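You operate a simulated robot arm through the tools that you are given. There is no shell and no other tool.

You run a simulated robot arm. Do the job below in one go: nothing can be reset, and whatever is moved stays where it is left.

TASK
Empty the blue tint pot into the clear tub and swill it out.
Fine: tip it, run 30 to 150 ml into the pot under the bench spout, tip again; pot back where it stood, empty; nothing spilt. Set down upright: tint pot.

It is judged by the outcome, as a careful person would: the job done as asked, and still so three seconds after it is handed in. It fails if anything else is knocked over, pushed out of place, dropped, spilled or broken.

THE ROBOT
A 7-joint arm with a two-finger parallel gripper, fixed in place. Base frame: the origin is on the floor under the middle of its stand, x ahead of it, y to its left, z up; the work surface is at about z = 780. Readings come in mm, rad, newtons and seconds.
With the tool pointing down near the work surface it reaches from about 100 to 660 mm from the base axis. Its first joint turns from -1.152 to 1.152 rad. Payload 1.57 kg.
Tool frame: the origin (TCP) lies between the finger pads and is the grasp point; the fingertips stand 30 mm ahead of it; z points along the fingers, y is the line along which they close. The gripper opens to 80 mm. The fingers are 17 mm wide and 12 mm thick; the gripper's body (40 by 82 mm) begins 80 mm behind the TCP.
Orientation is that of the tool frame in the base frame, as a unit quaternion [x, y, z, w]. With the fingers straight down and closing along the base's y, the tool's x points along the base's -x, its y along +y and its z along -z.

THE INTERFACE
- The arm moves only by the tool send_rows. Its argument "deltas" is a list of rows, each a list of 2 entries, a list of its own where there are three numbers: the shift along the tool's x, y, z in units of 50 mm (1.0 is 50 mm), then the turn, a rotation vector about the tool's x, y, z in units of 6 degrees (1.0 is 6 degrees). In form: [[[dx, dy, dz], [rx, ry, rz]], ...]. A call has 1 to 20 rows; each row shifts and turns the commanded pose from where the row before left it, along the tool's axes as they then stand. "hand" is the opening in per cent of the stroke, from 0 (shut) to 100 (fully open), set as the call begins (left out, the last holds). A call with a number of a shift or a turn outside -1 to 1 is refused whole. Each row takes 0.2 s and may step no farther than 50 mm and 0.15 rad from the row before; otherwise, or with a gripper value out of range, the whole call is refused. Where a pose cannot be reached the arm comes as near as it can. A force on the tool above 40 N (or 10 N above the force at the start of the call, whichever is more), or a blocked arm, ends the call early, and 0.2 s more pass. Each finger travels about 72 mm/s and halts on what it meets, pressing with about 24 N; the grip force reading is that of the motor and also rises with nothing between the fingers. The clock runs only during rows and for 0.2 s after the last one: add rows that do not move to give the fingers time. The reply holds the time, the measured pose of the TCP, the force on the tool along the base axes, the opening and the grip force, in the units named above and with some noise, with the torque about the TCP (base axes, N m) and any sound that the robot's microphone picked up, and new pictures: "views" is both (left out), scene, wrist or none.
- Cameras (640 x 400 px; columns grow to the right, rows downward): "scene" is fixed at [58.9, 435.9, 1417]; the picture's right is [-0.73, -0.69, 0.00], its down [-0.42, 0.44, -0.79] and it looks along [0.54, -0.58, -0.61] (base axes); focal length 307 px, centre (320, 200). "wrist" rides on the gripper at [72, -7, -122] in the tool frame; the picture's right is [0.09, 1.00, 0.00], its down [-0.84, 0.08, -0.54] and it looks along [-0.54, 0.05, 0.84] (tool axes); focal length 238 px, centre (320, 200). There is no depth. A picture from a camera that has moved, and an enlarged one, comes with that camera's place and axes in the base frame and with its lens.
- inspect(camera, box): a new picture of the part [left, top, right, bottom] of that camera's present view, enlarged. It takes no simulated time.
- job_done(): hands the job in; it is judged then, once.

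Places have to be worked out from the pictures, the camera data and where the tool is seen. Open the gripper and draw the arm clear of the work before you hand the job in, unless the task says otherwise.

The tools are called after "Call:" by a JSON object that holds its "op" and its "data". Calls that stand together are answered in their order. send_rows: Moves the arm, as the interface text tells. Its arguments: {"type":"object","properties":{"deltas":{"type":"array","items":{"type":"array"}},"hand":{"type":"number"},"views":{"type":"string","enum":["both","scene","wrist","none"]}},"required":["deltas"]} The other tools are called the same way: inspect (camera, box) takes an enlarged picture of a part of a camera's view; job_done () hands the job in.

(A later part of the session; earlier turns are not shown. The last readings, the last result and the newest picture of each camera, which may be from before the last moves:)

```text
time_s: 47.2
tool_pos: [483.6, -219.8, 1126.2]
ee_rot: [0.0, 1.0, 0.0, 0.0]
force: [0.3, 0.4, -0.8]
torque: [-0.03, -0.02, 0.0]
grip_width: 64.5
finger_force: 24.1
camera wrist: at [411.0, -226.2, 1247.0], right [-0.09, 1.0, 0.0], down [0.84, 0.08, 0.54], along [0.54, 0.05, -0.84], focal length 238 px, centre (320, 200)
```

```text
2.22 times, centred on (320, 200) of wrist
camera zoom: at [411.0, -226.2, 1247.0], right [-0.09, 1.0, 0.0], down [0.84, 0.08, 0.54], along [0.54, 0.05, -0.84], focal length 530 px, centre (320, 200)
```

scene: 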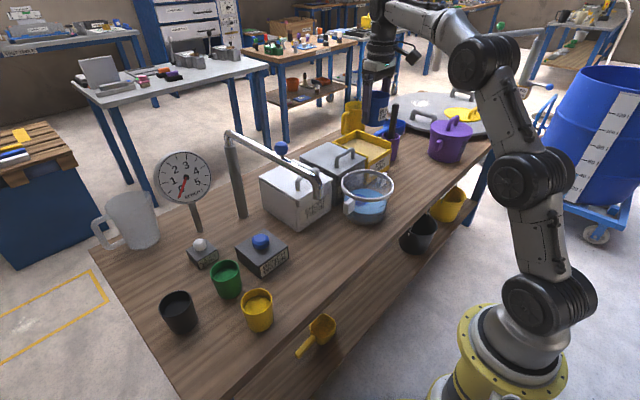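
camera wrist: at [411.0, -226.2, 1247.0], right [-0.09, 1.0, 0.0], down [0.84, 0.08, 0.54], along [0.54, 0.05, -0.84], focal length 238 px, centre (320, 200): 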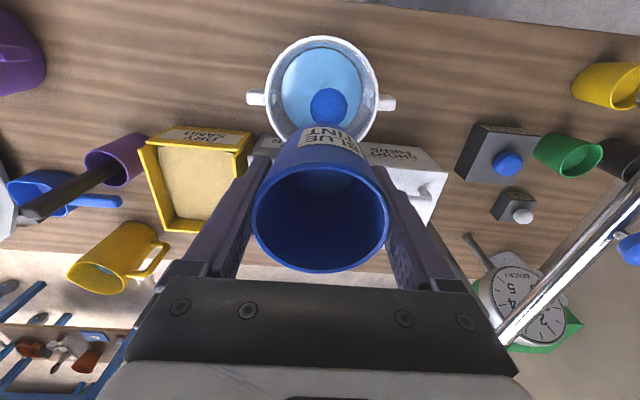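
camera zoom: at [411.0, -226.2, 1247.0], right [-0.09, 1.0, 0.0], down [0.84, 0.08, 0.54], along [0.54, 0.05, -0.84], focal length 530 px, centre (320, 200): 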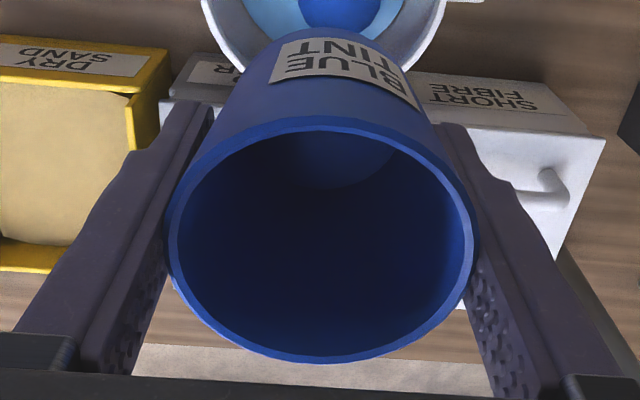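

The pot is empty and upright. Now I carry it to open bench beside the spout, at about (412, -45), staying clear of the pipe at y≈60.

Call:
{"op": "send_rows", "data": {"deltas": [[[0.09, 0.22, 0.16], [0, 0, 0]], [[0.179, 0.437, 0.315], [0, 0, 0]], [[0.179, 0.437, 0.315], [0, 0, 0]], [[0.179, 0.437, 0.315], [0, 0, 0]], [[0.179, 0.437, 0.315], [0, 0, 0]], [[0.179, 0.437, 0.315], [0, 0, 0]], [[0.179, 0.437, 0.315], [0, 0, 0]], [[0.179, 0.437, 0.315], [0, 0, 0]], [[0.09, 0.22, 0.16], [0, 0, 0]], [[0, 0, 0], [0, 0, 0]]], "views": "both"}}

Call:
{"op": "inspect", "data": {"camera": "wrist", "box": [360, 60, 640, 280]}}

Call:
{"op": "inspect", "data": {"camera": "scene", "box": [210, 110, 390, 290]}}

```text
time_s: 49.4
tool_pos: [413.9, -43.7, 997.6]
ee_rot: [-0.001, 1.0, 0.0, 0.001]
force: [0.1, 0.6, -0.5]
torque: [0.02, -0.04, 0.0]
grip_width: 64.5
finger_force: 24.2
camera wrist: at [340.6, -50.4, 1118.9], right [-0.09, 1.0, 0.0], down [0.84, 0.08, 0.54], along [0.54, 0.05, -0.84], focal length 238 px, centre (320, 200)
```

scene: 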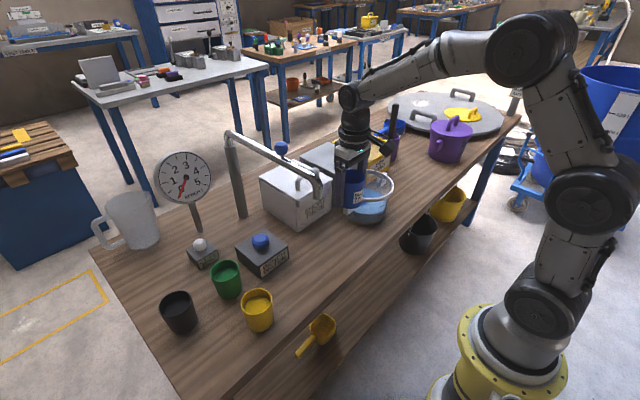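
wrist: 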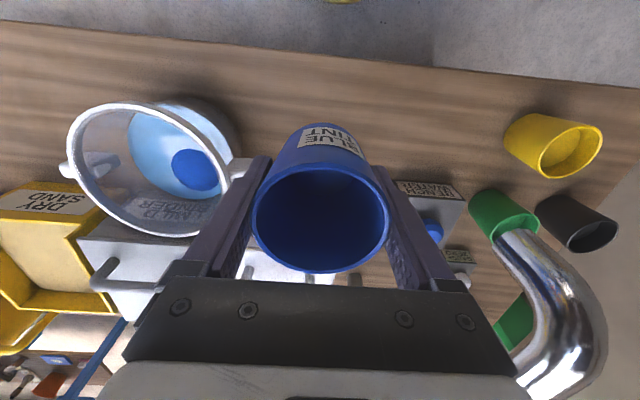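

```text
1.82 times, centred on (500, 170) of wrist
camera zoom: at [340.6, -50.4, 1118.9], right [-0.09, 1.0, 0.0], down [0.84, 0.08, 0.54], along [0.54, 0.05, -0.84], focal length 433 px, centre (-7, 254)
```

zoom: 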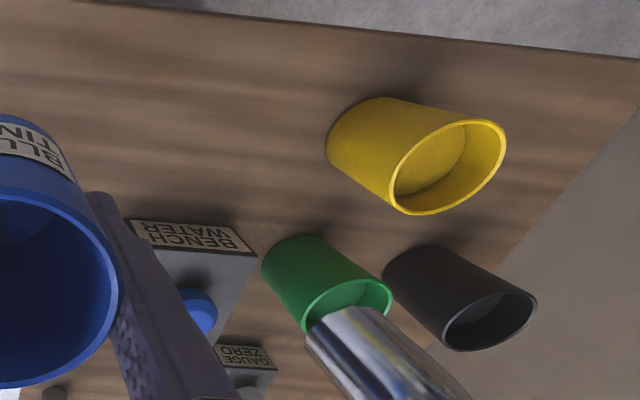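

```text
2.22 times, centred on (300, 200) of scene
camera zoom: at [58.9, 435.9, 1417.0], right [-0.73, -0.69, 0.0], down [-0.42, 0.44, -0.79], along [0.54, -0.58, -0.61], focal length 682 px, centre (364, 200)
```

zoom: 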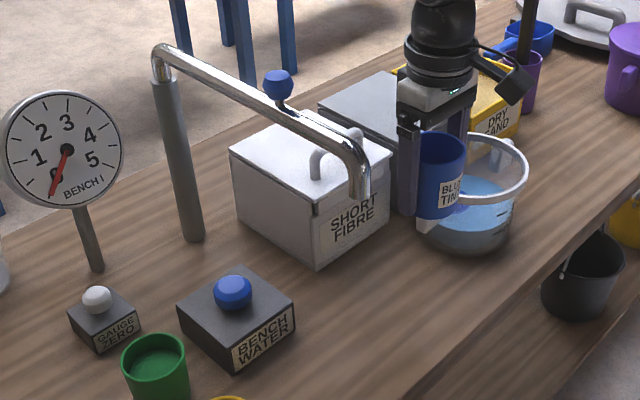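

Two views agree on the nozzle tip: (417, 61, 1025). I set the empty pot down here first, lowering to just above contact.

Call:
{"op": "send_rows", "data": {"deltas": [[[0, 0, 0.15], [0, 0, 0]], [[0, 0, 0.3], [0, 0, 0]], [[0, 0, 0.4], [0, 0, 0]], [[0, 0, 0.4], [0, 0, 0]], [[0, 0, 0.4], [0, 0, 0]], [[0, 0, 0.4], [0, 0, 0]], [[0, 0, 0.4], [0, 0, 0]], [[0, 0, 0.4], [0, 0, 0]], [[0, 0, 0.3], [0, 0, 0]], [[0, 0, 0.2], [0, 0, 0]], [[0, 0, 0.1], [0, 0, 0]], [[0, 0, 0.05], [0, 0, 0]], [[0, 0, 0], [0, 0, 0]]], "views": "both"}}

```text
time_s: 52.2
tool_pos: [413.1, -44.1, 824.5]
ee_rot: [0.0, 1.0, 0.0, 0.001]
force: [0.0, 0.1, -1.1]
torque: [0.0, 0.01, 0.01]
grip_width: 64.5
finger_force: 23.8
camera wrist: at [339.6, -50.6, 946.5], right [-0.09, 1.0, 0.0], down [0.84, 0.08, 0.54], along [0.54, 0.05, -0.84], focal length 238 px, centre (320, 200)
```

scene: 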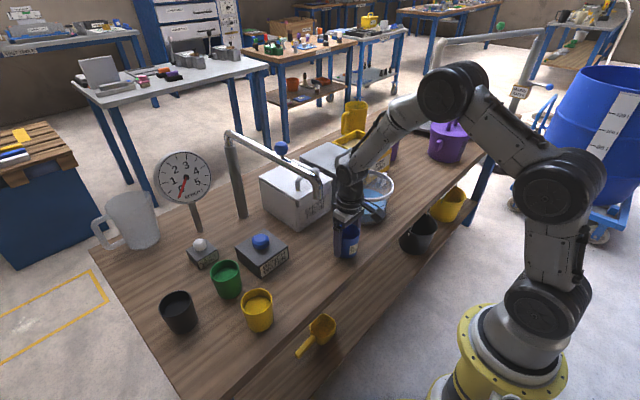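
wrist: 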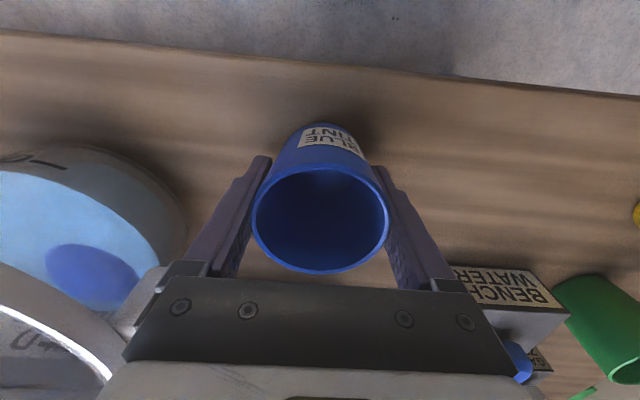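

It should hang about 5 mm above the bench. I creep down while watching the force.

Call:
{"op": "send_rows", "data": {"deltas": [[[0, 0, 0.04], [0, 0, 0]], [[0, 0, 0.04], [0, 0, 0]], [[0, 0, 0], [0, 0, 0]]], "views": "none"}}

Call:
{"op": "send_rows", "data": {"deltas": [[[0, 0, 0.02], [0, 0, 0]], [[0, 0, 0], [0, 0, 0]]], "views": "none"}}

```text
time_s: 53.0
tool_pos: [410.6, -42.5, 820.0]
ee_rot: [0.0, 1.0, 0.001, 0.001]
force: [-0.1, -0.1, -1.0]
torque: [0.05, -0.01, 0.0]
grip_width: 64.5
finger_force: 23.8
```

```text
time_s: 53.6
tool_pos: [412.3, -44.1, 820.2]
ee_rot: [0.001, 1.0, 0.001, 0.0]
force: [-2.9, 1.7, 7.1]
torque: [-0.15, 0.04, -0.05]
grip_width: 64.5
finger_force: 23.9
```

Contact shows at +7 N, so the pot is standing on the bench. I open the gripper.

Call:
{"op": "send_rows", "data": {"deltas": [[[0, 0, -0.01], [0, 0, 0]], [[0, 0, 0], [0, 0, 0]], [[0, 0, 0], [0, 0, 0]], [[0, 0, 0], [0, 0, 0]]], "hand": 100, "views": "wrist"}}

```text
time_s: 54.6
tool_pos: [411.7, -44.4, 820.0]
ee_rot: [0.0, 1.0, 0.0, 0.001]
force: [-0.5, -0.3, -0.3]
torque: [-0.02, 0.0, 0.03]
grip_width: 79.9
finger_force: 0.0
camera wrist: at [338.7, -50.8, 942.0], right [-0.09, 1.0, 0.0], down [0.84, 0.08, 0.54], along [0.54, 0.05, -0.84], focal length 238 px, centre (320, 200)
```

wrist: 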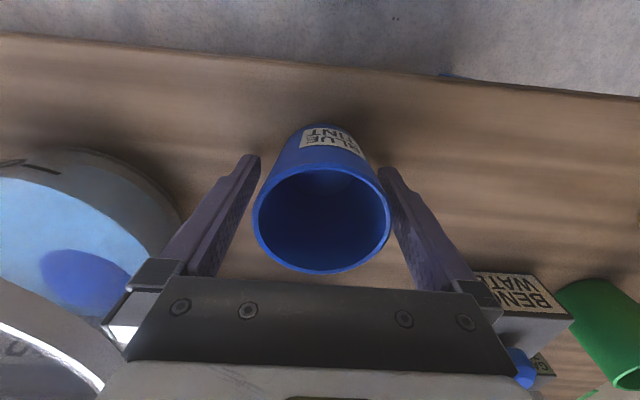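

The pot stands free, centred between the fingers at about (412, -44). I pitch the tool 42° about its closing axis in place, with the fingers straddling the pot, so the hand leans back toward the robot and clears the nozzle later.

Call:
{"op": "send_rows", "data": {"deltas": [[[0, 0, 0], [0, -0.7, 0]], [[0, 0, 0], [0, -0.7, 0]], [[0, 0, 0], [0, -0.7, 0]], [[0, 0, 0], [0, -0.7, 0]], [[0, 0, 0], [0, -0.7, 0]], [[0, 0, 0], [0, -0.7, 0]], [[0, 0, 0], [0, -0.7, 0]], [[0, 0, 0], [0, -0.7, 0]], [[0, 0, 0], [0, -0.7, 0]], [[0, 0, 0], [0, -0.7, 0]], [[0, 0, 0], [0, 0, 0]]], "views": "both"}}

Call:
{"op": "inspect", "data": {"camera": "scene", "box": [280, 160, 420, 300]}}

```text
time_s: 57.0
tool_pos: [411.8, -35.9, 819.5]
ee_rot: [-0.006, 0.951, 0.021, 0.309]
force: [0.7, 0.4, 0.1]
torque: [-0.01, 0.01, 0.03]
grip_width: 80.1
finger_force: 0.1
out of reach, approached as far as the arm can: row 9, 10
camera wrist: at [280.7, -45.9, 874.3], right [-0.1, 1.0, -0.02], down [0.36, 0.05, 0.93], along [0.93, 0.08, -0.36], focal length 238 px, centre (320, 200)
```

scene: 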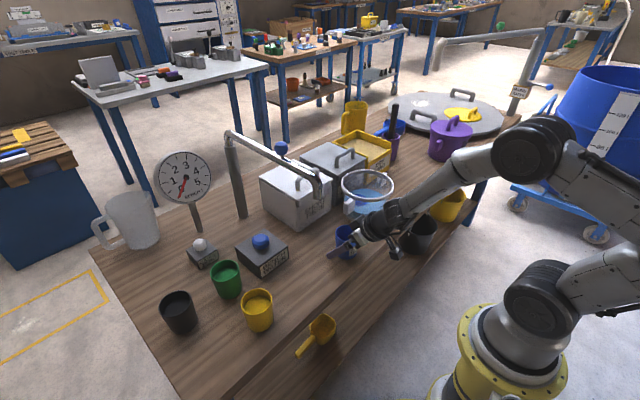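
wrist: 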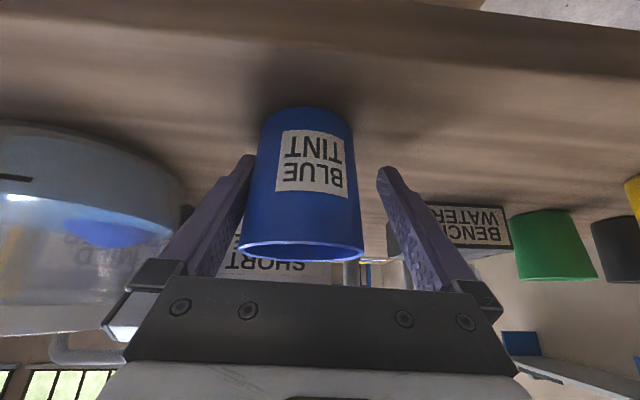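

```text
2.86 times, centred on (350, 230) of scene
camera zoom: at [58.9, 435.9, 1417.0], right [-0.73, -0.69, 0.0], down [-0.42, 0.44, -0.79], along [0.54, -0.58, -0.61], focal length 877 px, centre (234, 114)
```

zoom: 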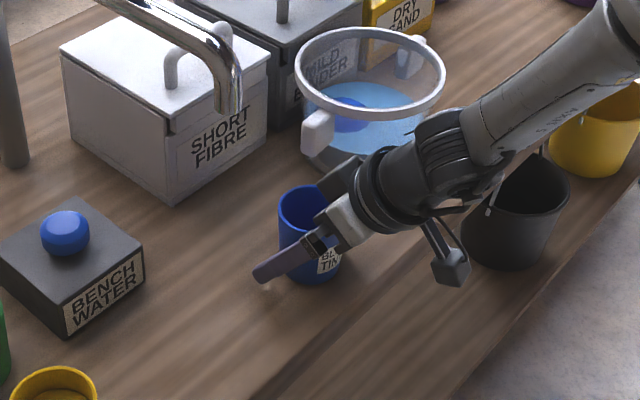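

At about 36° the arm ran out of reach, and the tool drifted 8 mm toward +y and close to the pot. I back the pitch off by 12° to a reachable tilt and check.

Call:
{"op": "send_rows", "data": {"deltas": [[[0, 0, 0], [0, 0.7, 0]], [[0, 0, 0], [0, 0.7, 0]], [[0, 0, 0], [0, 0.6, 0]], [[0, 0, 0], [0, 0, 0]]], "views": "both"}}

Call:
{"op": "inspect", "data": {"camera": "scene", "box": [280, 160, 420, 300]}}

```text
time_s: 58.0
tool_pos: [413.1, -33.6, 818.2]
ee_rot: [-0.004, 0.974, 0.012, 0.226]
force: [-1.3, -0.8, -0.8]
torque: [0.03, 0.0, -0.01]
grip_width: 79.7
finger_force: 0.2
camera wrist: at [292.6, -44.4, 895.3], right [-0.1, 1.0, -0.02], down [0.51, 0.07, 0.86], along [0.85, 0.07, -0.51], focal length 238 px, centre (320, 200)
```

scene: 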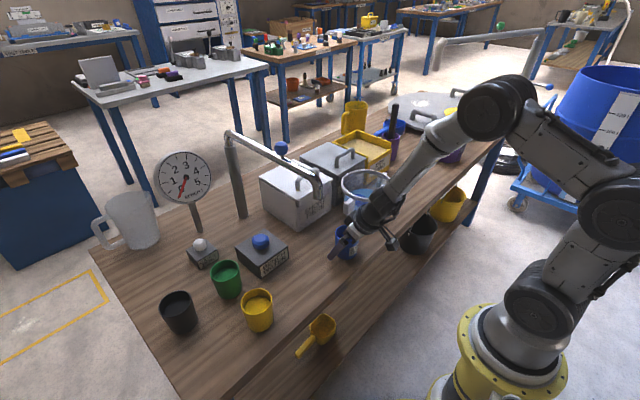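
wrist: 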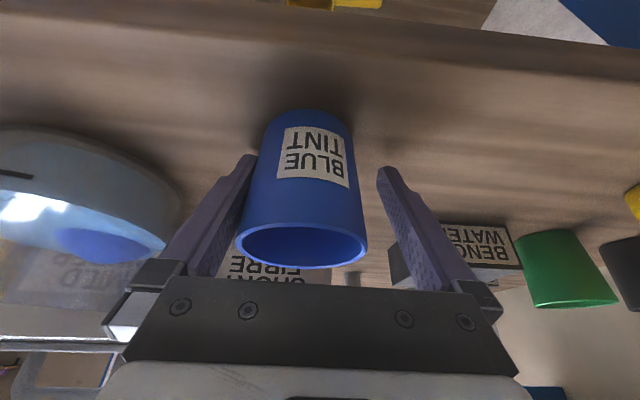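

```text
2.86 times, centred on (350, 230) of scene
camera zoom: at [58.9, 435.9, 1417.0], right [-0.73, -0.69, 0.0], down [-0.42, 0.44, -0.79], along [0.54, -0.58, -0.61], focal length 877 px, centre (234, 114)
```

zoom: 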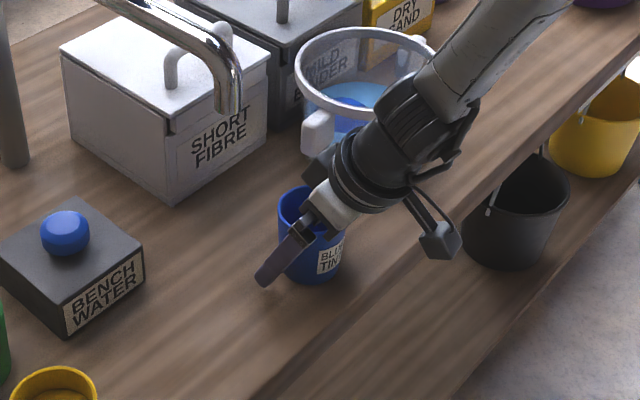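

The tilt is now about 26° and reachable, and the pot still stands, slightly off-centre toward the -y finger. I take out the small roll error, recentre 8 mm toward -y, and set the tilt to about 28°.

Call:
{"op": "send_rows", "data": {"deltas": [[[0, -0.08, 0], [0.12, 0, 0]], [[0, -0.08, 0], [0.115, -0.3, 0.026]], [[0, 0, 0], [0, 0, 0]], [[0, 0, 0], [0, 0, 0]]], "views": "wrist"}}

```text
time_s: 59.0
tool_pos: [412.2, -43.0, 817.9]
ee_rot: [0.0, 0.97, 0.001, 0.243]
force: [0.1, 0.4, 0.0]
torque: [0.0, 0.0, 0.01]
grip_width: 79.9
finger_force: 0.0
camera wrist: at [290.3, -50.1, 891.9], right [-0.08, 1.0, -0.04], down [0.48, 0.08, 0.87], along [0.87, 0.05, -0.49], focal length 238 px, centre (320, 200)
```

wrist: 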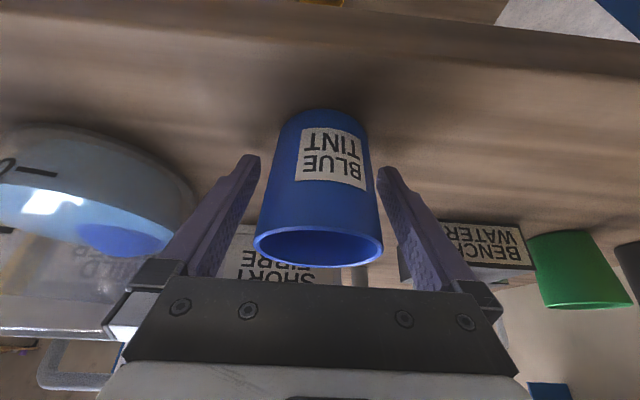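

The pot is now centred between the fingers at 28° tilt. I close on it.

Call:
{"op": "send_rows", "data": {"deltas": [[[0, 0, 0], [0, 0, 0]], [[0, 0, 0], [0, 0, 0]], [[0, 0, 0], [0, 0, 0]], [[0, 0, 0], [0, 0, 0]]], "hand": 40, "views": "wrist"}}

```text
time_s: 60.0
tool_pos: [412.3, -44.1, 818.1]
ee_rot: [0.0, 0.97, 0.001, 0.243]
force: [-0.7, 0.4, -0.1]
torque: [0.04, 0.0, 0.0]
grip_width: 62.6
finger_force: 23.8
camera wrist: at [290.3, -50.1, 891.9], right [-0.08, 1.0, -0.04], down [0.48, 0.08, 0.87], along [0.87, 0.05, -0.49], focal length 238 px, centre (320, 200)
```

wrist: 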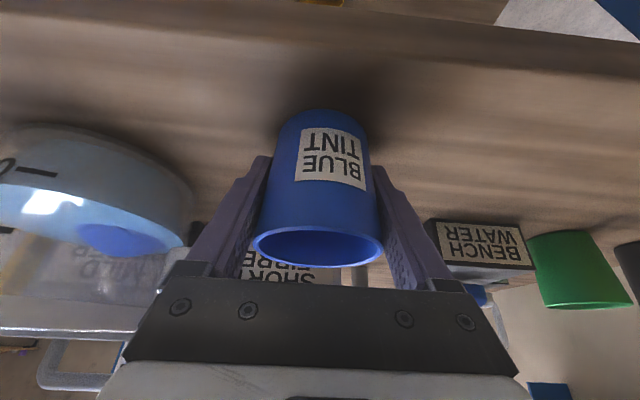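

The grip is firm at 62.6 mm. I lift about 8 mm and slide toward the spout in +y, stopping halfway to check clearance.

Call:
{"op": "send_rows", "data": {"deltas": [[[-0.038, 0, -0.07], [0, 0, 0]], [[-0.038, 0, -0.07], [0, 0, 0]], [[0, 0.1, 0], [0, 0, 0]], [[0, 0.2, 0], [0, 0, 0]], [[0, 0.2, 0], [0, 0, 0]], [[0, 0.2, 0], [0, 0, 0]], [[0, 0.2, 0], [0, 0, 0]], [[0, 0.1, 0], [0, 0, 0]], [[0, 0, 0], [0, 0, 0]]], "views": "both"}}

Call:
{"op": "inspect", "data": {"camera": "scene", "box": [260, 140, 420, 290]}}

```text
time_s: 62.0
tool_pos: [411.1, 8.2, 823.7]
ee_rot: [0.0, 0.97, 0.002, 0.242]
force: [-0.6, 0.5, -1.1]
torque: [-0.01, 0.06, 0.01]
grip_width: 62.5
finger_force: 23.9
camera wrist: at [290.4, 0.1, 898.4], right [-0.08, 1.0, -0.04], down [0.48, 0.08, 0.87], along [0.87, 0.05, -0.49], focal length 238 px, centre (320, 200)
```

scene: 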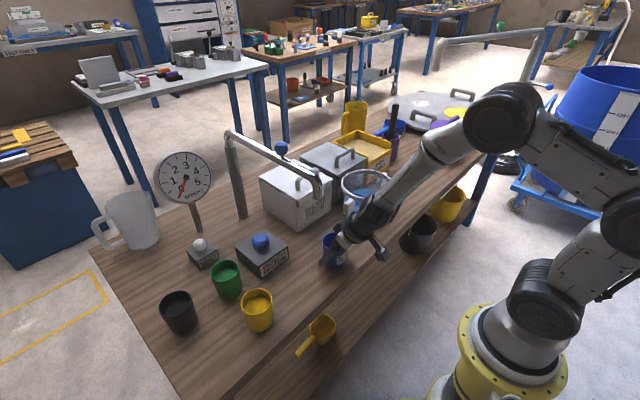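
wrist: 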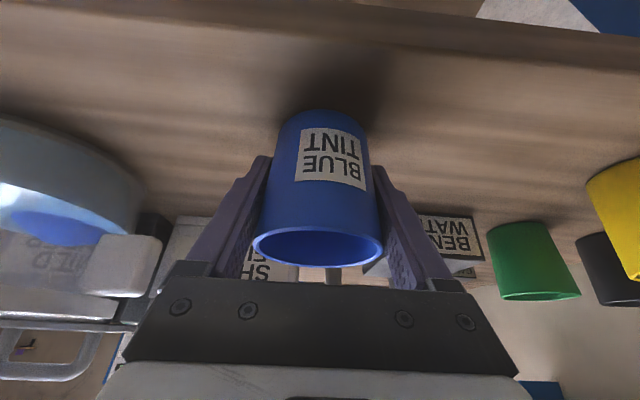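

```text
2.67 times, centred on (340, 215) of scene
camera zoom: at [58.9, 435.9, 1417.0], right [-0.73, -0.69, 0.0], down [-0.42, 0.44, -0.79], along [0.54, -0.58, -0.61], focal length 818 px, centre (267, 160)
```

zoom: 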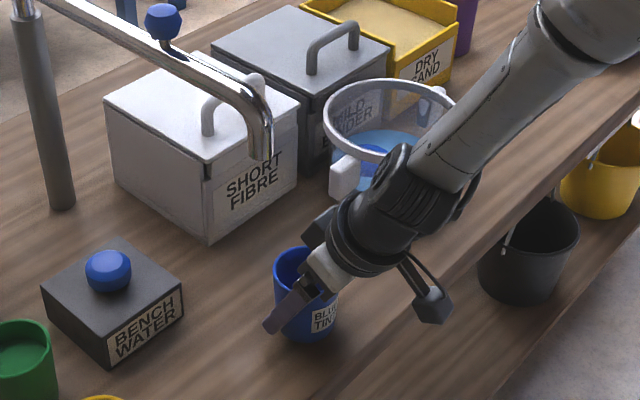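

Reachable and clear of the nozzle so far. I continue the last ~53 mm to stand under the spout, shifting 4 mm back for extra clearance.

Call:
{"op": "send_rows", "data": {"deltas": [[[0.02, 0.1, -0.01], [0, 0, 0]], [[0.025, 0.2, -0.014], [0, 0, 0]], [[0.025, 0.2, -0.014], [0, 0, 0]], [[0, 0.2, 0], [0, 0, 0]], [[0, 0.2, 0], [0, 0, 0]], [[0, 0.15, 0], [0, 0, 0]], [[0, 0, 0], [0, 0, 0]]], "views": "both"}}

Call:
{"op": "inspect", "data": {"camera": "scene", "box": [240, 120, 400, 290]}}

```text
time_s: 63.6
tool_pos: [408.7, 61.0, 826.6]
ee_rot: [-0.001, 0.97, 0.001, 0.242]
force: [-0.4, 0.1, 0.1]
torque: [0.03, 0.01, 0.01]
grip_width: 62.5
finger_force: 24.0
camera wrist: at [286.5, 53.7, 901.1], right [-0.08, 1.0, -0.04], down [0.48, 0.08, 0.87], along [0.87, 0.05, -0.49], focal length 238 px, centre (320, 200)
```

scene: 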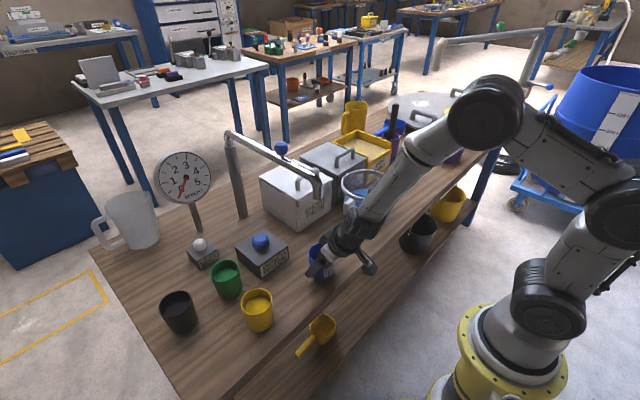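
wrist: 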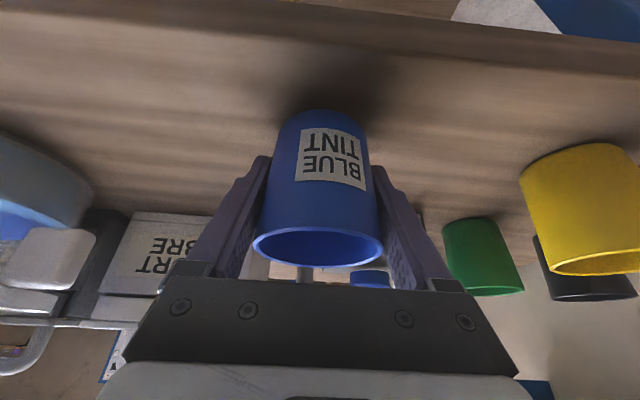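

```text
2.35 times, centred on (320, 205) of scene
camera zoom: at [58.9, 435.9, 1417.0], right [-0.73, -0.69, 0.0], down [-0.42, 0.44, -0.79], along [0.54, -0.58, -0.61], focal length 722 px, centre (320, 188)
```

zoom: 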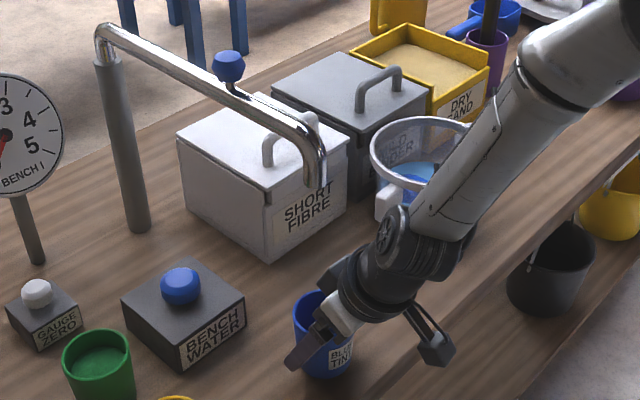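

The pot is under the spout. I take a close look to check how the pot mouth lines up with the nozzle before lowering.

Call:
{"op": "inspect", "data": {"camera": "scene", "box": [295, 185, 345, 285]}}

```text
4.00 times, centred on (320, 235) of scene
camera zoom: at [58.9, 435.9, 1417.0], right [-0.73, -0.69, 0.0], down [-0.42, 0.44, -0.79], along [0.54, -0.58, -0.61], focal length 1228 px, centre (320, 60)
```

zoom: 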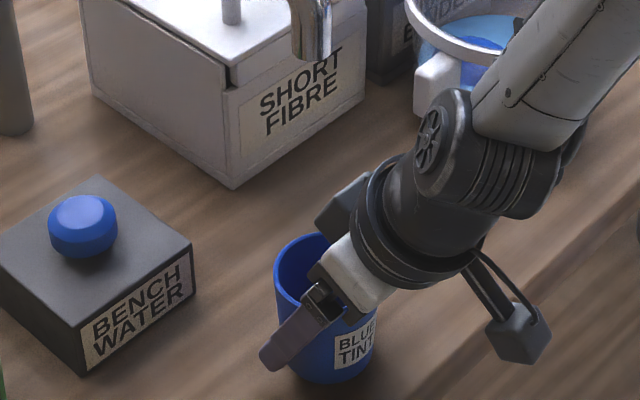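

In this view the mouth sits about 10 mm to the image-right of the nozzle's drop line, so I shift +5 mm in x and +6 mm in y. Then I lower toward the bench in small steps.

Call:
{"op": "send_rows", "data": {"deltas": [[[-0.044, 0.06, 0.024], [0, 0, 0]], [[-0.044, 0.06, 0.024], [0, 0, 0]], [[0.024, 0, 0.044], [0, 0, 0]], [[0.024, 0, 0.044], [0, 0, 0]], [[0, 0, 0], [0, 0, 0]]], "views": "none"}}

Call:
{"op": "send_rows", "data": {"deltas": [[[0.0094, 0, 0.0176], [0, 0, 0]], [[0.0094, 0, 0.0176], [0, 0, 0]], [[0, 0, 0], [0, 0, 0]]], "views": "none"}}

```text
time_s: 64.8
tool_pos: [412.9, 66.2, 823.0]
ee_rot: [0.0, 0.97, 0.001, 0.243]
force: [-0.1, -0.3, 0.5]
torque: [0.01, -0.03, 0.0]
grip_width: 62.1
finger_force: 23.8
```

```text
time_s: 65.6
tool_pos: [412.1, 65.2, 819.8]
ee_rot: [0.001, 0.97, 0.0, 0.243]
force: [-0.6, 1.2, -0.5]
torque: [0.0, 0.01, -0.01]
grip_width: 62.3
finger_force: 24.2
```

No contact yet at z≈820. I go down one more millimetre or so at a time.

Call:
{"op": "send_rows", "data": {"deltas": [[[0.0094, 0, 0.0176], [0, 0, 0]], [[0, 0, 0], [0, 0, 0]]], "views": "none"}}

Call:
{"op": "send_rows", "data": {"deltas": [[[0.0094, 0, 0.0176], [0, 0, 0]], [[0, 0, 0], [0, 0, 0]]], "views": "none"}}

```text
time_s: 66.2
tool_pos: [413.1, 65.0, 819.2]
ee_rot: [0.0, 0.97, 0.0, 0.243]
force: [-0.1, 0.5, 0.4]
torque: [0.08, 0.04, 0.03]
grip_width: 62.1
finger_force: 23.7
```

```text
time_s: 66.8
tool_pos: [412.7, 64.2, 817.9]
ee_rot: [0.0, 0.97, 0.0, 0.244]
force: [-1.5, -0.9, 9.1]
torque: [0.15, 0.13, 0.07]
grip_width: 62.1
finger_force: 24.0
```

Contact: +9 N. I ease up half a millimetre and open the fingers.

Call:
{"op": "send_rows", "data": {"deltas": [[[-0.0047, 0, -0.0088], [0, 0, 0]], [[0, 0, 0], [0, 0, 0]], [[0, 0, 0], [0, 0, 0]], [[0, 0, 0], [0, 0, 0]]], "hand": 100, "views": "both"}}

```text
time_s: 67.8
tool_pos: [411.3, 65.4, 817.9]
ee_rot: [-0.001, 0.97, 0.001, 0.242]
force: [0.2, -0.2, 1.2]
torque: [-0.02, -0.02, 0.02]
grip_width: 79.7
finger_force: 0.0
camera wrist: at [290.0, 58.2, 891.5], right [-0.08, 1.0, -0.04], down [0.48, 0.08, 0.87], along [0.87, 0.05, -0.49], focal length 238 px, centre (320, 200)
```

scene: 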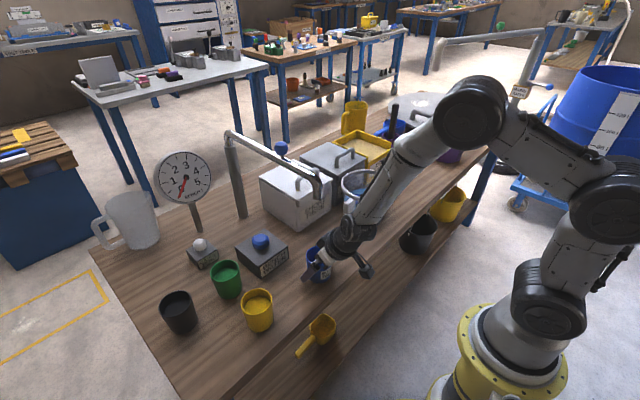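
wrist: 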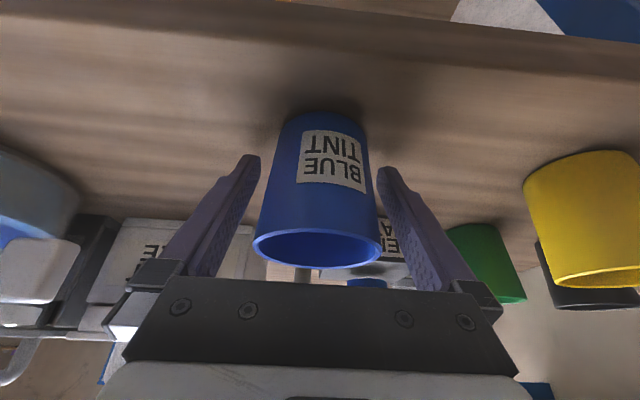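

The pot stands under the spout with gaps on both sides. I back out along the tool axis (up and toward the robot), which also keeps away from the nozzle.

Call:
{"op": "send_rows", "data": {"deltas": [[[0, 0, -0.15], [0, 0, 0]], [[0, 0, -0.3], [0, 0, 0]], [[0, 0, -0.4], [0, 0, 0]], [[0, 0, -0.4], [0, 0, 0]], [[0, 0, -0.4], [0, 0, 0]], [[0, 0, -0.4], [0, 0, 0]], [[0, 0, 0], [0, 0, 0]]], "views": "both"}}

Call:
{"op": "inspect", "data": {"camera": "scene", "box": [250, 170, 390, 290]}}

Call:
{"op": "inspect", "data": {"camera": "wrist", "box": [220, 20, 420, 220]}}

```text
time_s: 69.4
tool_pos: [364.3, 65.6, 908.6]
ee_rot: [-0.001, 0.97, 0.001, 0.242]
force: [-0.3, -0.9, -0.6]
torque: [0.01, 0.03, -0.02]
grip_width: 80.1
finger_force: 0.0
camera wrist: at [242.2, 58.5, 982.9], right [-0.08, 1.0, -0.04], down [0.48, 0.08, 0.87], along [0.87, 0.05, -0.49], focal length 238 px, centre (320, 200)
```

scene: 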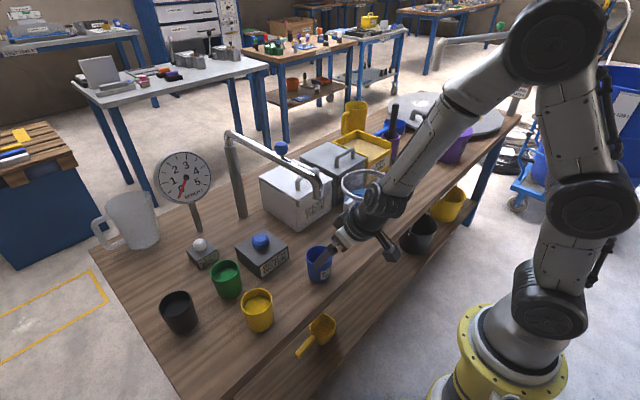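
wrist: 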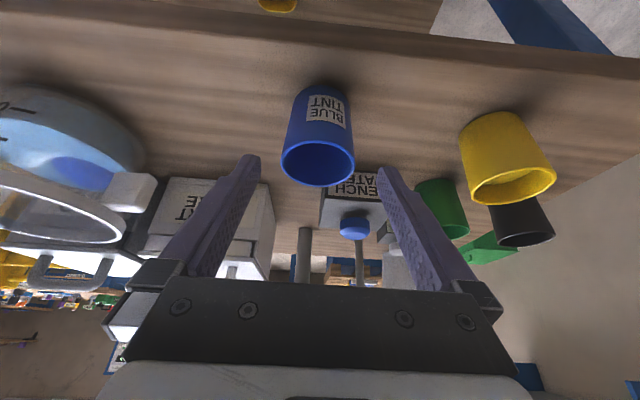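

```text
3.33 times, centred on (320, 230) of scene
camera zoom: at [58.9, 435.9, 1417.0], right [-0.73, -0.69, 0.0], down [-0.42, 0.44, -0.79], along [0.54, -0.58, -0.61], focal length 1023 px, centre (320, 100)
```

zoom: 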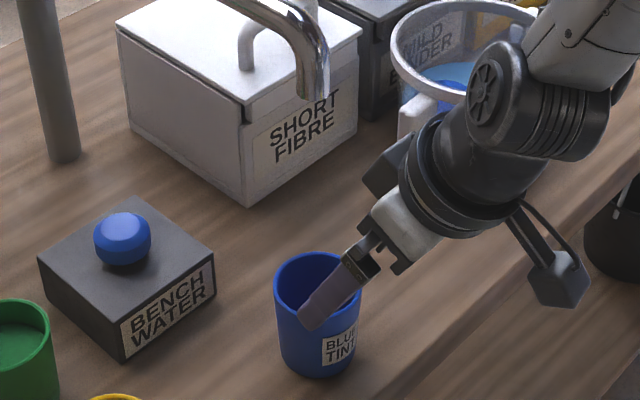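

```text
2.00 times, centred on (320, 120) of wrist
camera zoom: at [242.2, 58.5, 982.9], right [-0.08, 1.0, -0.04], down [0.48, 0.08, 0.87], along [0.87, 0.05, -0.49], focal length 477 px, centre (320, 360)
```

zoom: 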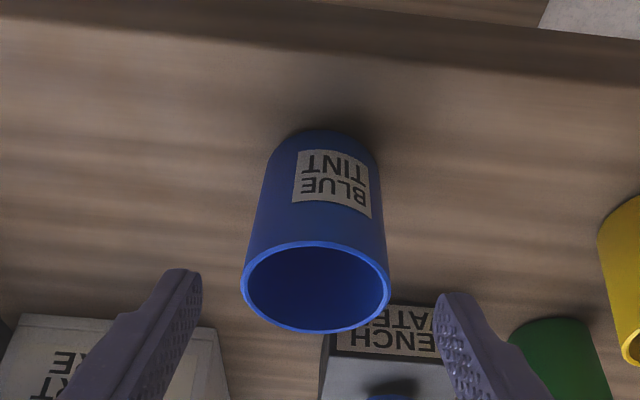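

The mouth lines up with the nozzle within a few millimetres. The BENCH WATER dome looks to be near (553, 130, 848). I go sideways in +y away from the nozzle with the fingers closing, then turn the tool upright.

Call:
{"op": "send_rows", "data": {"deltas": [[[0, 0.3, 0], [0, 0, 0]], [[0, 0.5, 0], [0, 0, 0]], [[0, 0.5, 0], [0, 0, 0]], [[0, 0.5, 0], [0, 0, 0]], [[0, 0.5, 0], [0, 0, 0]], [[0, 0.3, 0], [0, 0, 0]], [[0, 0, -0.3], [0, 0.78, 0]], [[0, 0, -0.3], [0, 0.78, 0]], [[0, 0, -0.3], [0, 0.78, 0]], [[0, 0, -0.3], [0, 0.78, 0]], [[0, 0, -0.3], [0, 0.78, 0]], [[0, 0, -0.3], [0, 0.78, 0]], [[0, 0, 0], [0, 0, 0]]], "hand": 0, "views": "both"}}

```text
time_s: 72.2
tool_pos: [344.4, 194.8, 948.3]
ee_rot: [0.0, 0.992, 0.0, 0.124]
force: [-0.1, 0.2, 0.7]
torque: [-0.01, 0.0, 0.01]
grip_width: 0.0
finger_force: 20.9
out of reach, approached as far as the arm can: row 10, 11, 12
camera wrist: at [243.7, 188.0, 1049.2], right [-0.09, 1.0, -0.02], down [0.68, 0.08, 0.73], along [0.73, 0.05, -0.68], focal length 238 px, centre (320, 200)
```

scene: 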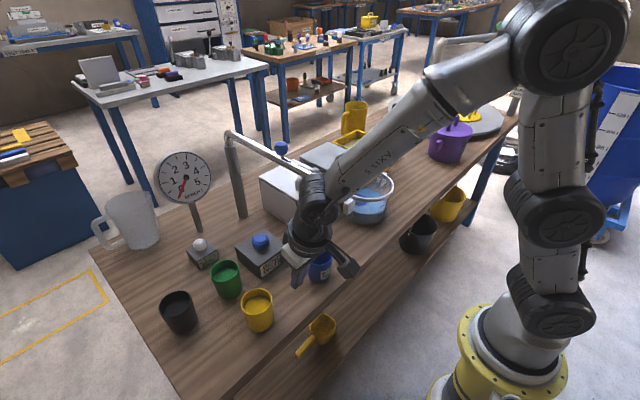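
wrist: 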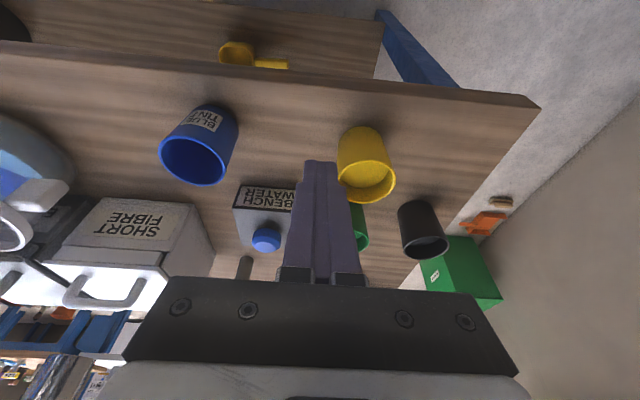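

The arm hit a fold limit close in, leaving the tool at 14° tilt. I move outward (+x) and up along y≈195, well away from the spout pipe, and then finish uprighting.

Call:
{"op": "send_rows", "data": {"deltas": [[[-0.3, 0, -0.07], [0, 0, 0]], [[-0.436, 0, -0.097], [0, 0, 0]], [[-0.436, 0, -0.097], [0, 0, 0]], [[-0.436, 0, -0.097], [0, 0, 0]], [[-0.436, 0, -0.097], [0, 0, 0]], [[-0.3, 0, -0.07], [0, 0, 0]], [[0, 0, 0], [0, 0.6, 0]], [[0, 0, 0], [0, 0.6, 0]], [[0, 0, 0], [0, 0.6, 0]], [[0, 0, 0], [0, 0.58, 0]], [[0, 0, 0], [0, 0, 0]]], "views": "both"}}

```text
time_s: 74.6
tool_pos: [386.1, 183.0, 922.1]
ee_rot: [-0.001, 0.992, -0.001, 0.125]
force: [0.1, -0.2, -1.1]
torque: [0.0, 0.01, 0.0]
grip_width: 0.0
finger_force: 21.4
out of reach, approached as far as the arm can: row 1, 2, 3, 4, 5, 6, 7, 8, 9, 10
camera wrist: at [284.7, 176.3, 1023.1], right [-0.09, 1.0, -0.03], down [0.68, 0.08, 0.73], along [0.73, 0.05, -0.68], focal length 238 px, centre (320, 200)
```

scene: 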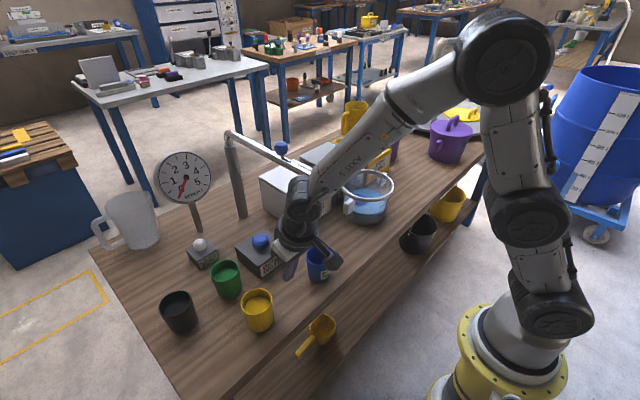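
wrist: 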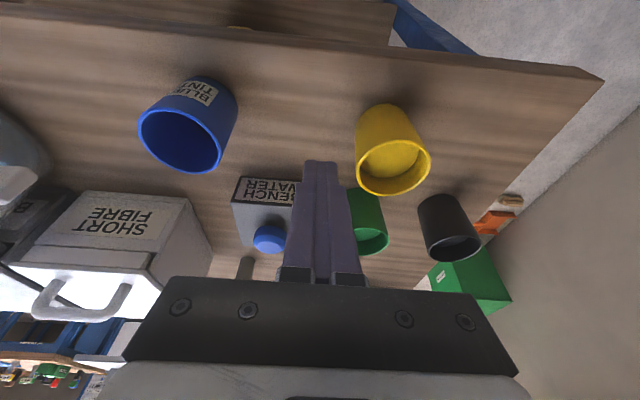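

The arm is stuck at some joint limit here and drifted to (386, 183, 922) without touching anything. I try turning the tool about its own axis toward the arm's azimuth, with a small rise, to see whether that frees it.

Call:
{"op": "send_rows", "data": {"deltas": [[[0, 0, -0.1], [0, 0, -0.5]], [[0, 0, -0.1], [0, 0, -0.5]], [[0, 0, -0.1], [0, 0, -0.5]], [[0, 0, -0.1], [0, 0, -0.5]], [[0, 0, 0], [0, 0, 0]]], "views": "none"}}

```text
time_s: 75.8
tool_pos: [376.8, 182.7, 935.3]
ee_rot: [-0.104, 0.986, -0.017, 0.126]
force: [0.3, 0.3, 0.5]
torque: [0.01, 0.03, -0.01]
grip_width: 0.1
finger_force: 21.6
out of reach, approached as far as the arm can: row 3, 4
```

Yawing works but rising does not, so the limit is not the last joint. I now rotate the whole tool about the vertical so that it lies in the arm's own plane, then check if that frees the arm.

Call:
{"op": "send_rows", "data": {"deltas": [[[0, 0, 0], [-0.2, -0.05, -0.8]], [[0, 0, 0], [-0.2, -0.05, -0.8]], [[0, 0, 0], [-0.2, -0.05, -0.8]], [[0, 0, 0], [0, 0, 0]]], "views": "scene"}}

Call:
{"op": "inspect", "data": {"camera": "scene", "box": [240, 0, 640, 400]}}

```text
time_s: 76.8
tool_pos: [352.5, 170.3, 884.4]
ee_rot: [-0.232, 0.964, 0.0, 0.128]
force: [0.0, -0.8, -0.2]
torque: [0.0, 0.0, 0.03]
grip_width: 0.0
finger_force: 21.1
out of reach, approached as far as the arm can: row 1, 2, 3
```

scene: 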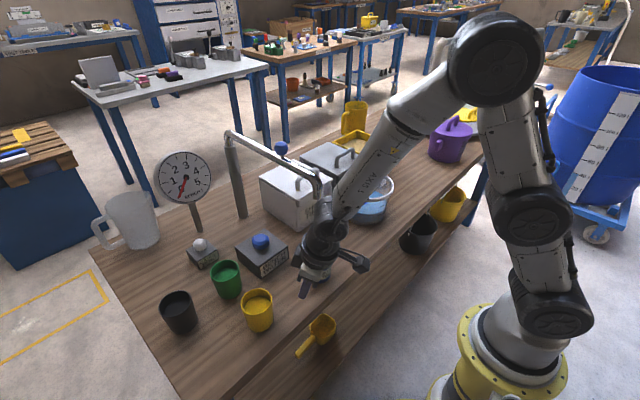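

```text
1.00 times, centred on (440, 200) of scene (not enlarged: the box is as wide or as high as the picture)
camera zoom: at [58.9, 435.9, 1417.0], right [-0.73, -0.69, 0.0], down [-0.42, 0.44, -0.79], along [0.54, -0.58, -0.61], focal length 307 px, centre (200, 200)
```

zoom: 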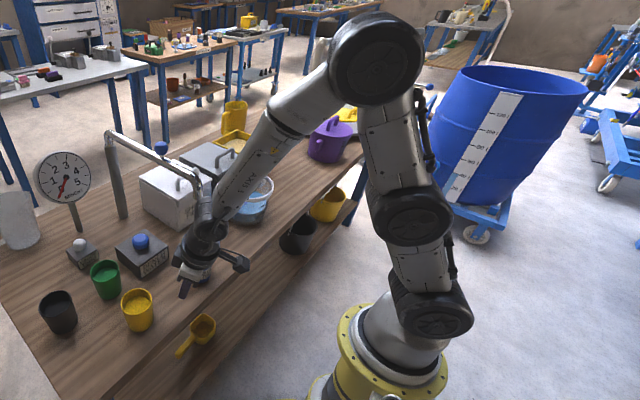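

Only rotations toward +yaw are refused, which points to the wrist joints being wound up after the sideways move at 28° tilt. I unwind by turning the tool back about the vertical to zero yaw.

Call:
{"op": "send_rows", "data": {"deltas": [[[0, 0, 0], [0.185, 0.0445, 0.725]], [[0, 0, 0], [0.185, 0.0445, 0.725]], [[0, 0, 0], [0.185, 0.0445, 0.725]], [[0, 0, 0], [0.185, 0.0445, 0.725]], [[0, 0, 0], [0.185, 0.0445, 0.725]], [[0, 0, 0], [0.185, 0.0445, 0.725]], [[0, 0, 0], [0, 0, 0]]], "views": "scene"}}

```text
time_s: 78.4
tool_pos: [353.9, 171.0, 884.8]
ee_rot: [0.001, 0.992, -0.03, 0.122]
force: [-0.7, 1.2, -0.2]
torque: [0.0, 0.0, 0.03]
grip_width: 0.1
finger_force: 21.6
```

scene: 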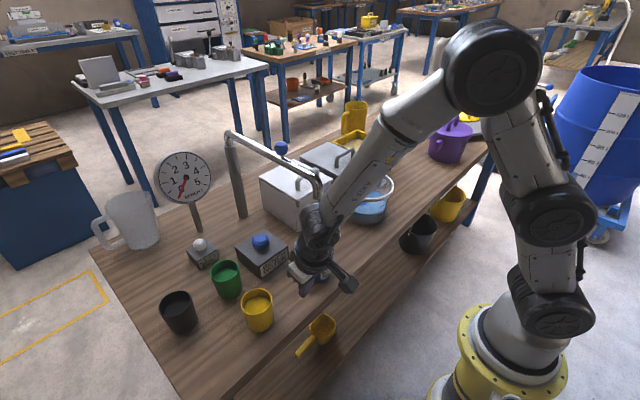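

That worked with no reach complaint, so the tool is free again. I retrace my path: pitch back to 28°, rise to the earlier withdrawal pose, then go back in -y past the pot to y≈-44.

Call:
{"op": "send_rows", "data": {"deltas": [[[-0.088, 0, -0.095], [-0.14, -0.58, 0.01]], [[-0.088, 0, -0.095], [-0.14, -0.58, 0.01]], [[-0.088, 0, -0.095], [-0.14, -0.58, 0.01]], [[-0.088, 0, -0.095], [-0.14, -0.58, 0.01]], [[0, -0.3, 0], [0, 0, 0]], [[0, -0.42, 0], [0, 0, 0]], [[0, -0.42, 0], [0, 0, 0]], [[0, -0.42, 0], [0, 0, 0]], [[0, -0.42, 0], [0, 0, 0]], [[0, -0.14, 0], [0, 0, 0]], [[0, 0, 0], [0, 0, 0]]], "views": "both"}}

```text
time_s: 80.8
tool_pos: [361.5, 66.4, 909.5]
ee_rot: [-0.004, 0.97, 0.001, 0.242]
force: [0.7, -0.2, -0.5]
torque: [0.01, -0.01, 0.0]
grip_width: 0.1
finger_force: 21.0
camera wrist: at [240.8, 58.1, 984.3], right [-0.09, 0.99, -0.04], down [0.49, 0.08, 0.87], along [0.87, 0.06, -0.49], focal length 238 px, centre (320, 200)
```

scene: 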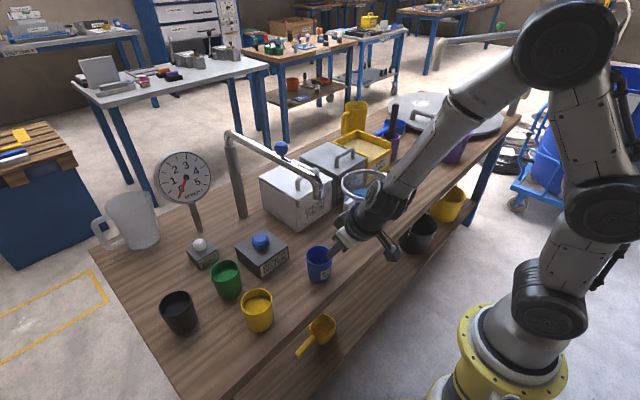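
wrist: 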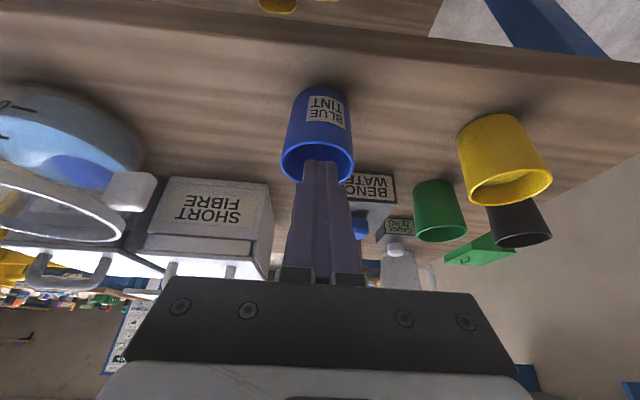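

Back at the earlier pose, and the pot is undisturbed. I continue in -y to about -50, then turn the tool upright while rising.

Call:
{"op": "send_rows", "data": {"deltas": [[[0, -0.3, 0], [0, 0, 0]], [[0, -0.45, 0], [0, 0, 0]], [[0, -0.45, 0], [0, 0, 0]], [[0, -0.45, 0], [0, 0, 0]], [[0, -0.45, 0], [0, 0, 0]], [[0, -0.3, 0], [0, 0, 0]], [[0, 0, 0], [0, 0.7, 0]], [[0, 0, -0.1], [0, 0.7, 0]], [[0, 0, -0.1], [0, 0.7, 0]], [[0, 0, -0.1], [0, 0.7, 0]], [[0, 0, -0.1], [0, 0.7, 0]], [[0, 0, -0.1], [0, 0.7, 0]], [[0, 0, -0.1], [0, 0.47, 0]], [[0, 0, 0], [0, 0, 0]]], "views": "scene"}}

```text
time_s: 83.8
tool_pos: [357.3, -54.8, 938.8]
ee_rot: [-0.005, 1.0, -0.001, -0.001]
force: [-0.5, -0.3, -0.5]
torque: [0.02, 0.02, -0.01]
grip_width: 0.1
finger_force: 21.5
```

scene: 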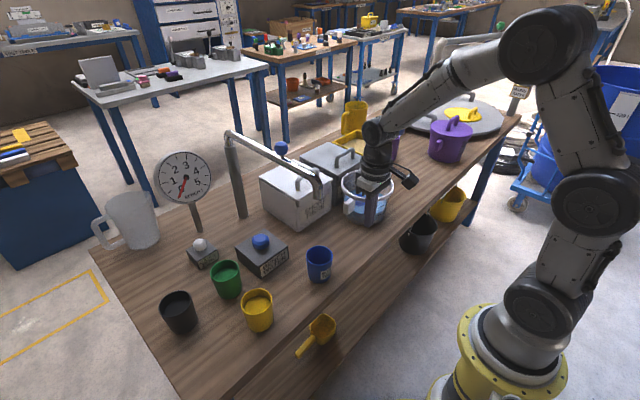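

The tool is upright and free again. I zoom in on the spout, pot and button for a clear measurement now that the arm is out of the way.

Call:
{"op": "inspect", "data": {"camera": "scene", "box": [280, 150, 360, 290]}}

Call:
{"op": "inspect", "data": {"camera": "scene", "box": [225, 215, 305, 285]}}

```text
2.86 times, centred on (320, 220) of scene
camera zoom: at [58.9, 435.9, 1417.0], right [-0.73, -0.69, 0.0], down [-0.42, 0.44, -0.79], along [0.54, -0.58, -0.61], focal length 877 px, centre (320, 143)
```

zoom: 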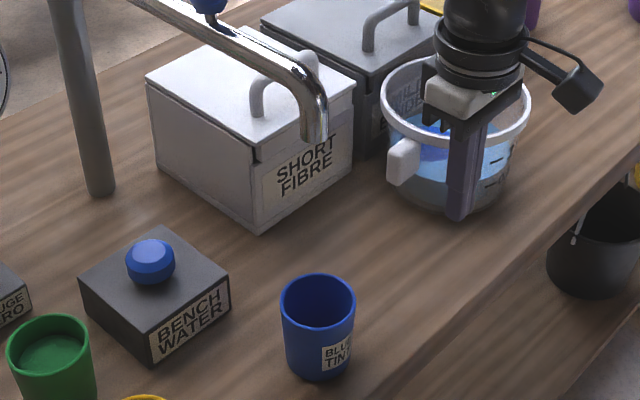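

```text
5.71 times, centred on (265, 250) of scene
camera zoom: at [58.9, 435.9, 1417.0], right [-0.73, -0.69, 0.0], down [-0.42, 0.44, -0.79], along [0.54, -0.58, -0.61], focal length 1754 px, centre (634, -86)
```

zoom: 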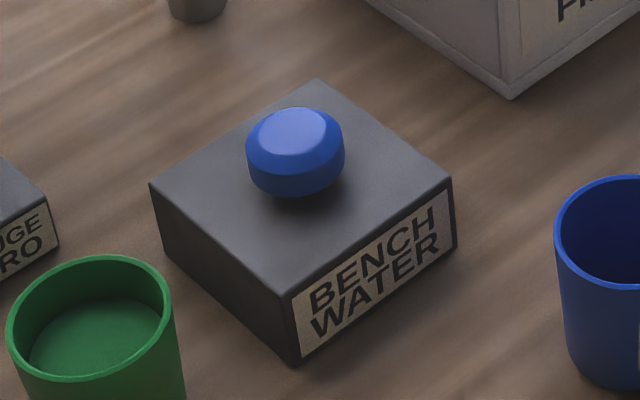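

The pot stands squarely under the nozzle. The button is a flat-topped knob on a block, with its top near z≈851 at about (556, 132). I now cross in front of the nozzle, well back at x≈320 with the tool upright, to y≈200.

Call:
{"op": "send_rows", "data": {"deltas": [[[0.185, 0, -0.305], [0, 0, 0]], [[0.185, 0, -0.305], [0, 0, 0]], [[0.185, 0, -0.305], [0, 0, 0]], [[0.185, 0, -0.305], [0, 0, 0]], [[0, 0.425, 0], [0, 0, 0]], [[0, 0.425, 0], [0, 0, 0]], [[0, 0.425, 0], [0, 0, 0]], [[0, 0.425, 0], [0, 0, 0]], [[0, 0.425, 0], [0, 0, 0]], [[0, 0.425, 0], [0, 0, 0]], [[0, 0.425, 0], [0, 0, 0]], [[0, 0.425, 0], [0, 0, 0]], [[0, 0.425, 0], [0, 0, 0]], [[0, 0.425, 0], [0, 0, 0]], [[0, 0.425, 0], [0, 0, 0]], [[0, 0.425, 0], [0, 0, 0]], [[0, 0, 0], [0, 0, 0]]], "views": "both"}}

```text
time_s: 87.4
tool_pos: [317.9, 199.9, 997.1]
ee_rot: [-0.004, 1.0, -0.001, -0.001]
force: [-0.3, 0.4, -0.2]
torque: [-0.02, 0.04, 0.0]
grip_width: 0.1
finger_force: 21.4
camera wrist: at [244.9, 192.4, 1120.5], right [-0.1, 0.99, 0.0], down [0.84, 0.09, 0.54], along [0.54, 0.05, -0.84], focal length 238 px, centre (320, 200)
```

scene: 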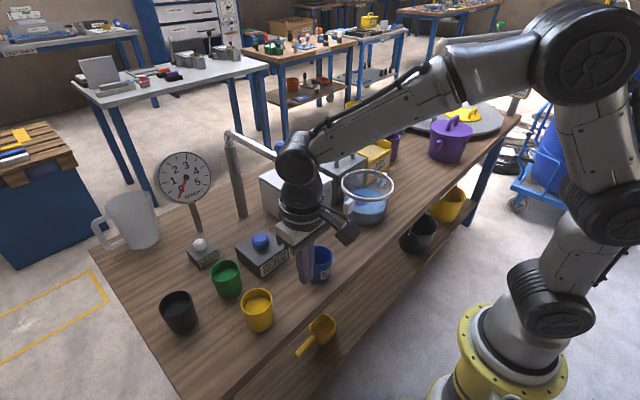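
wrist: 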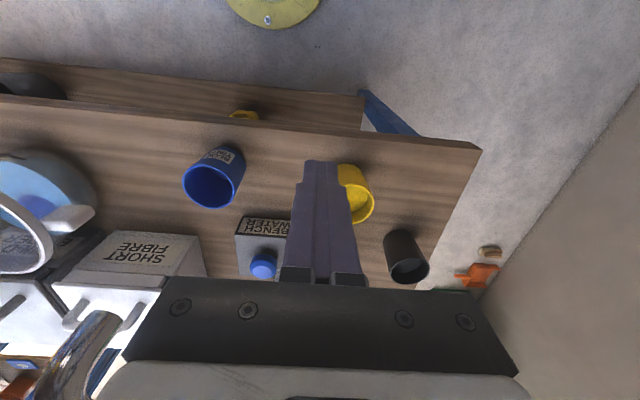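

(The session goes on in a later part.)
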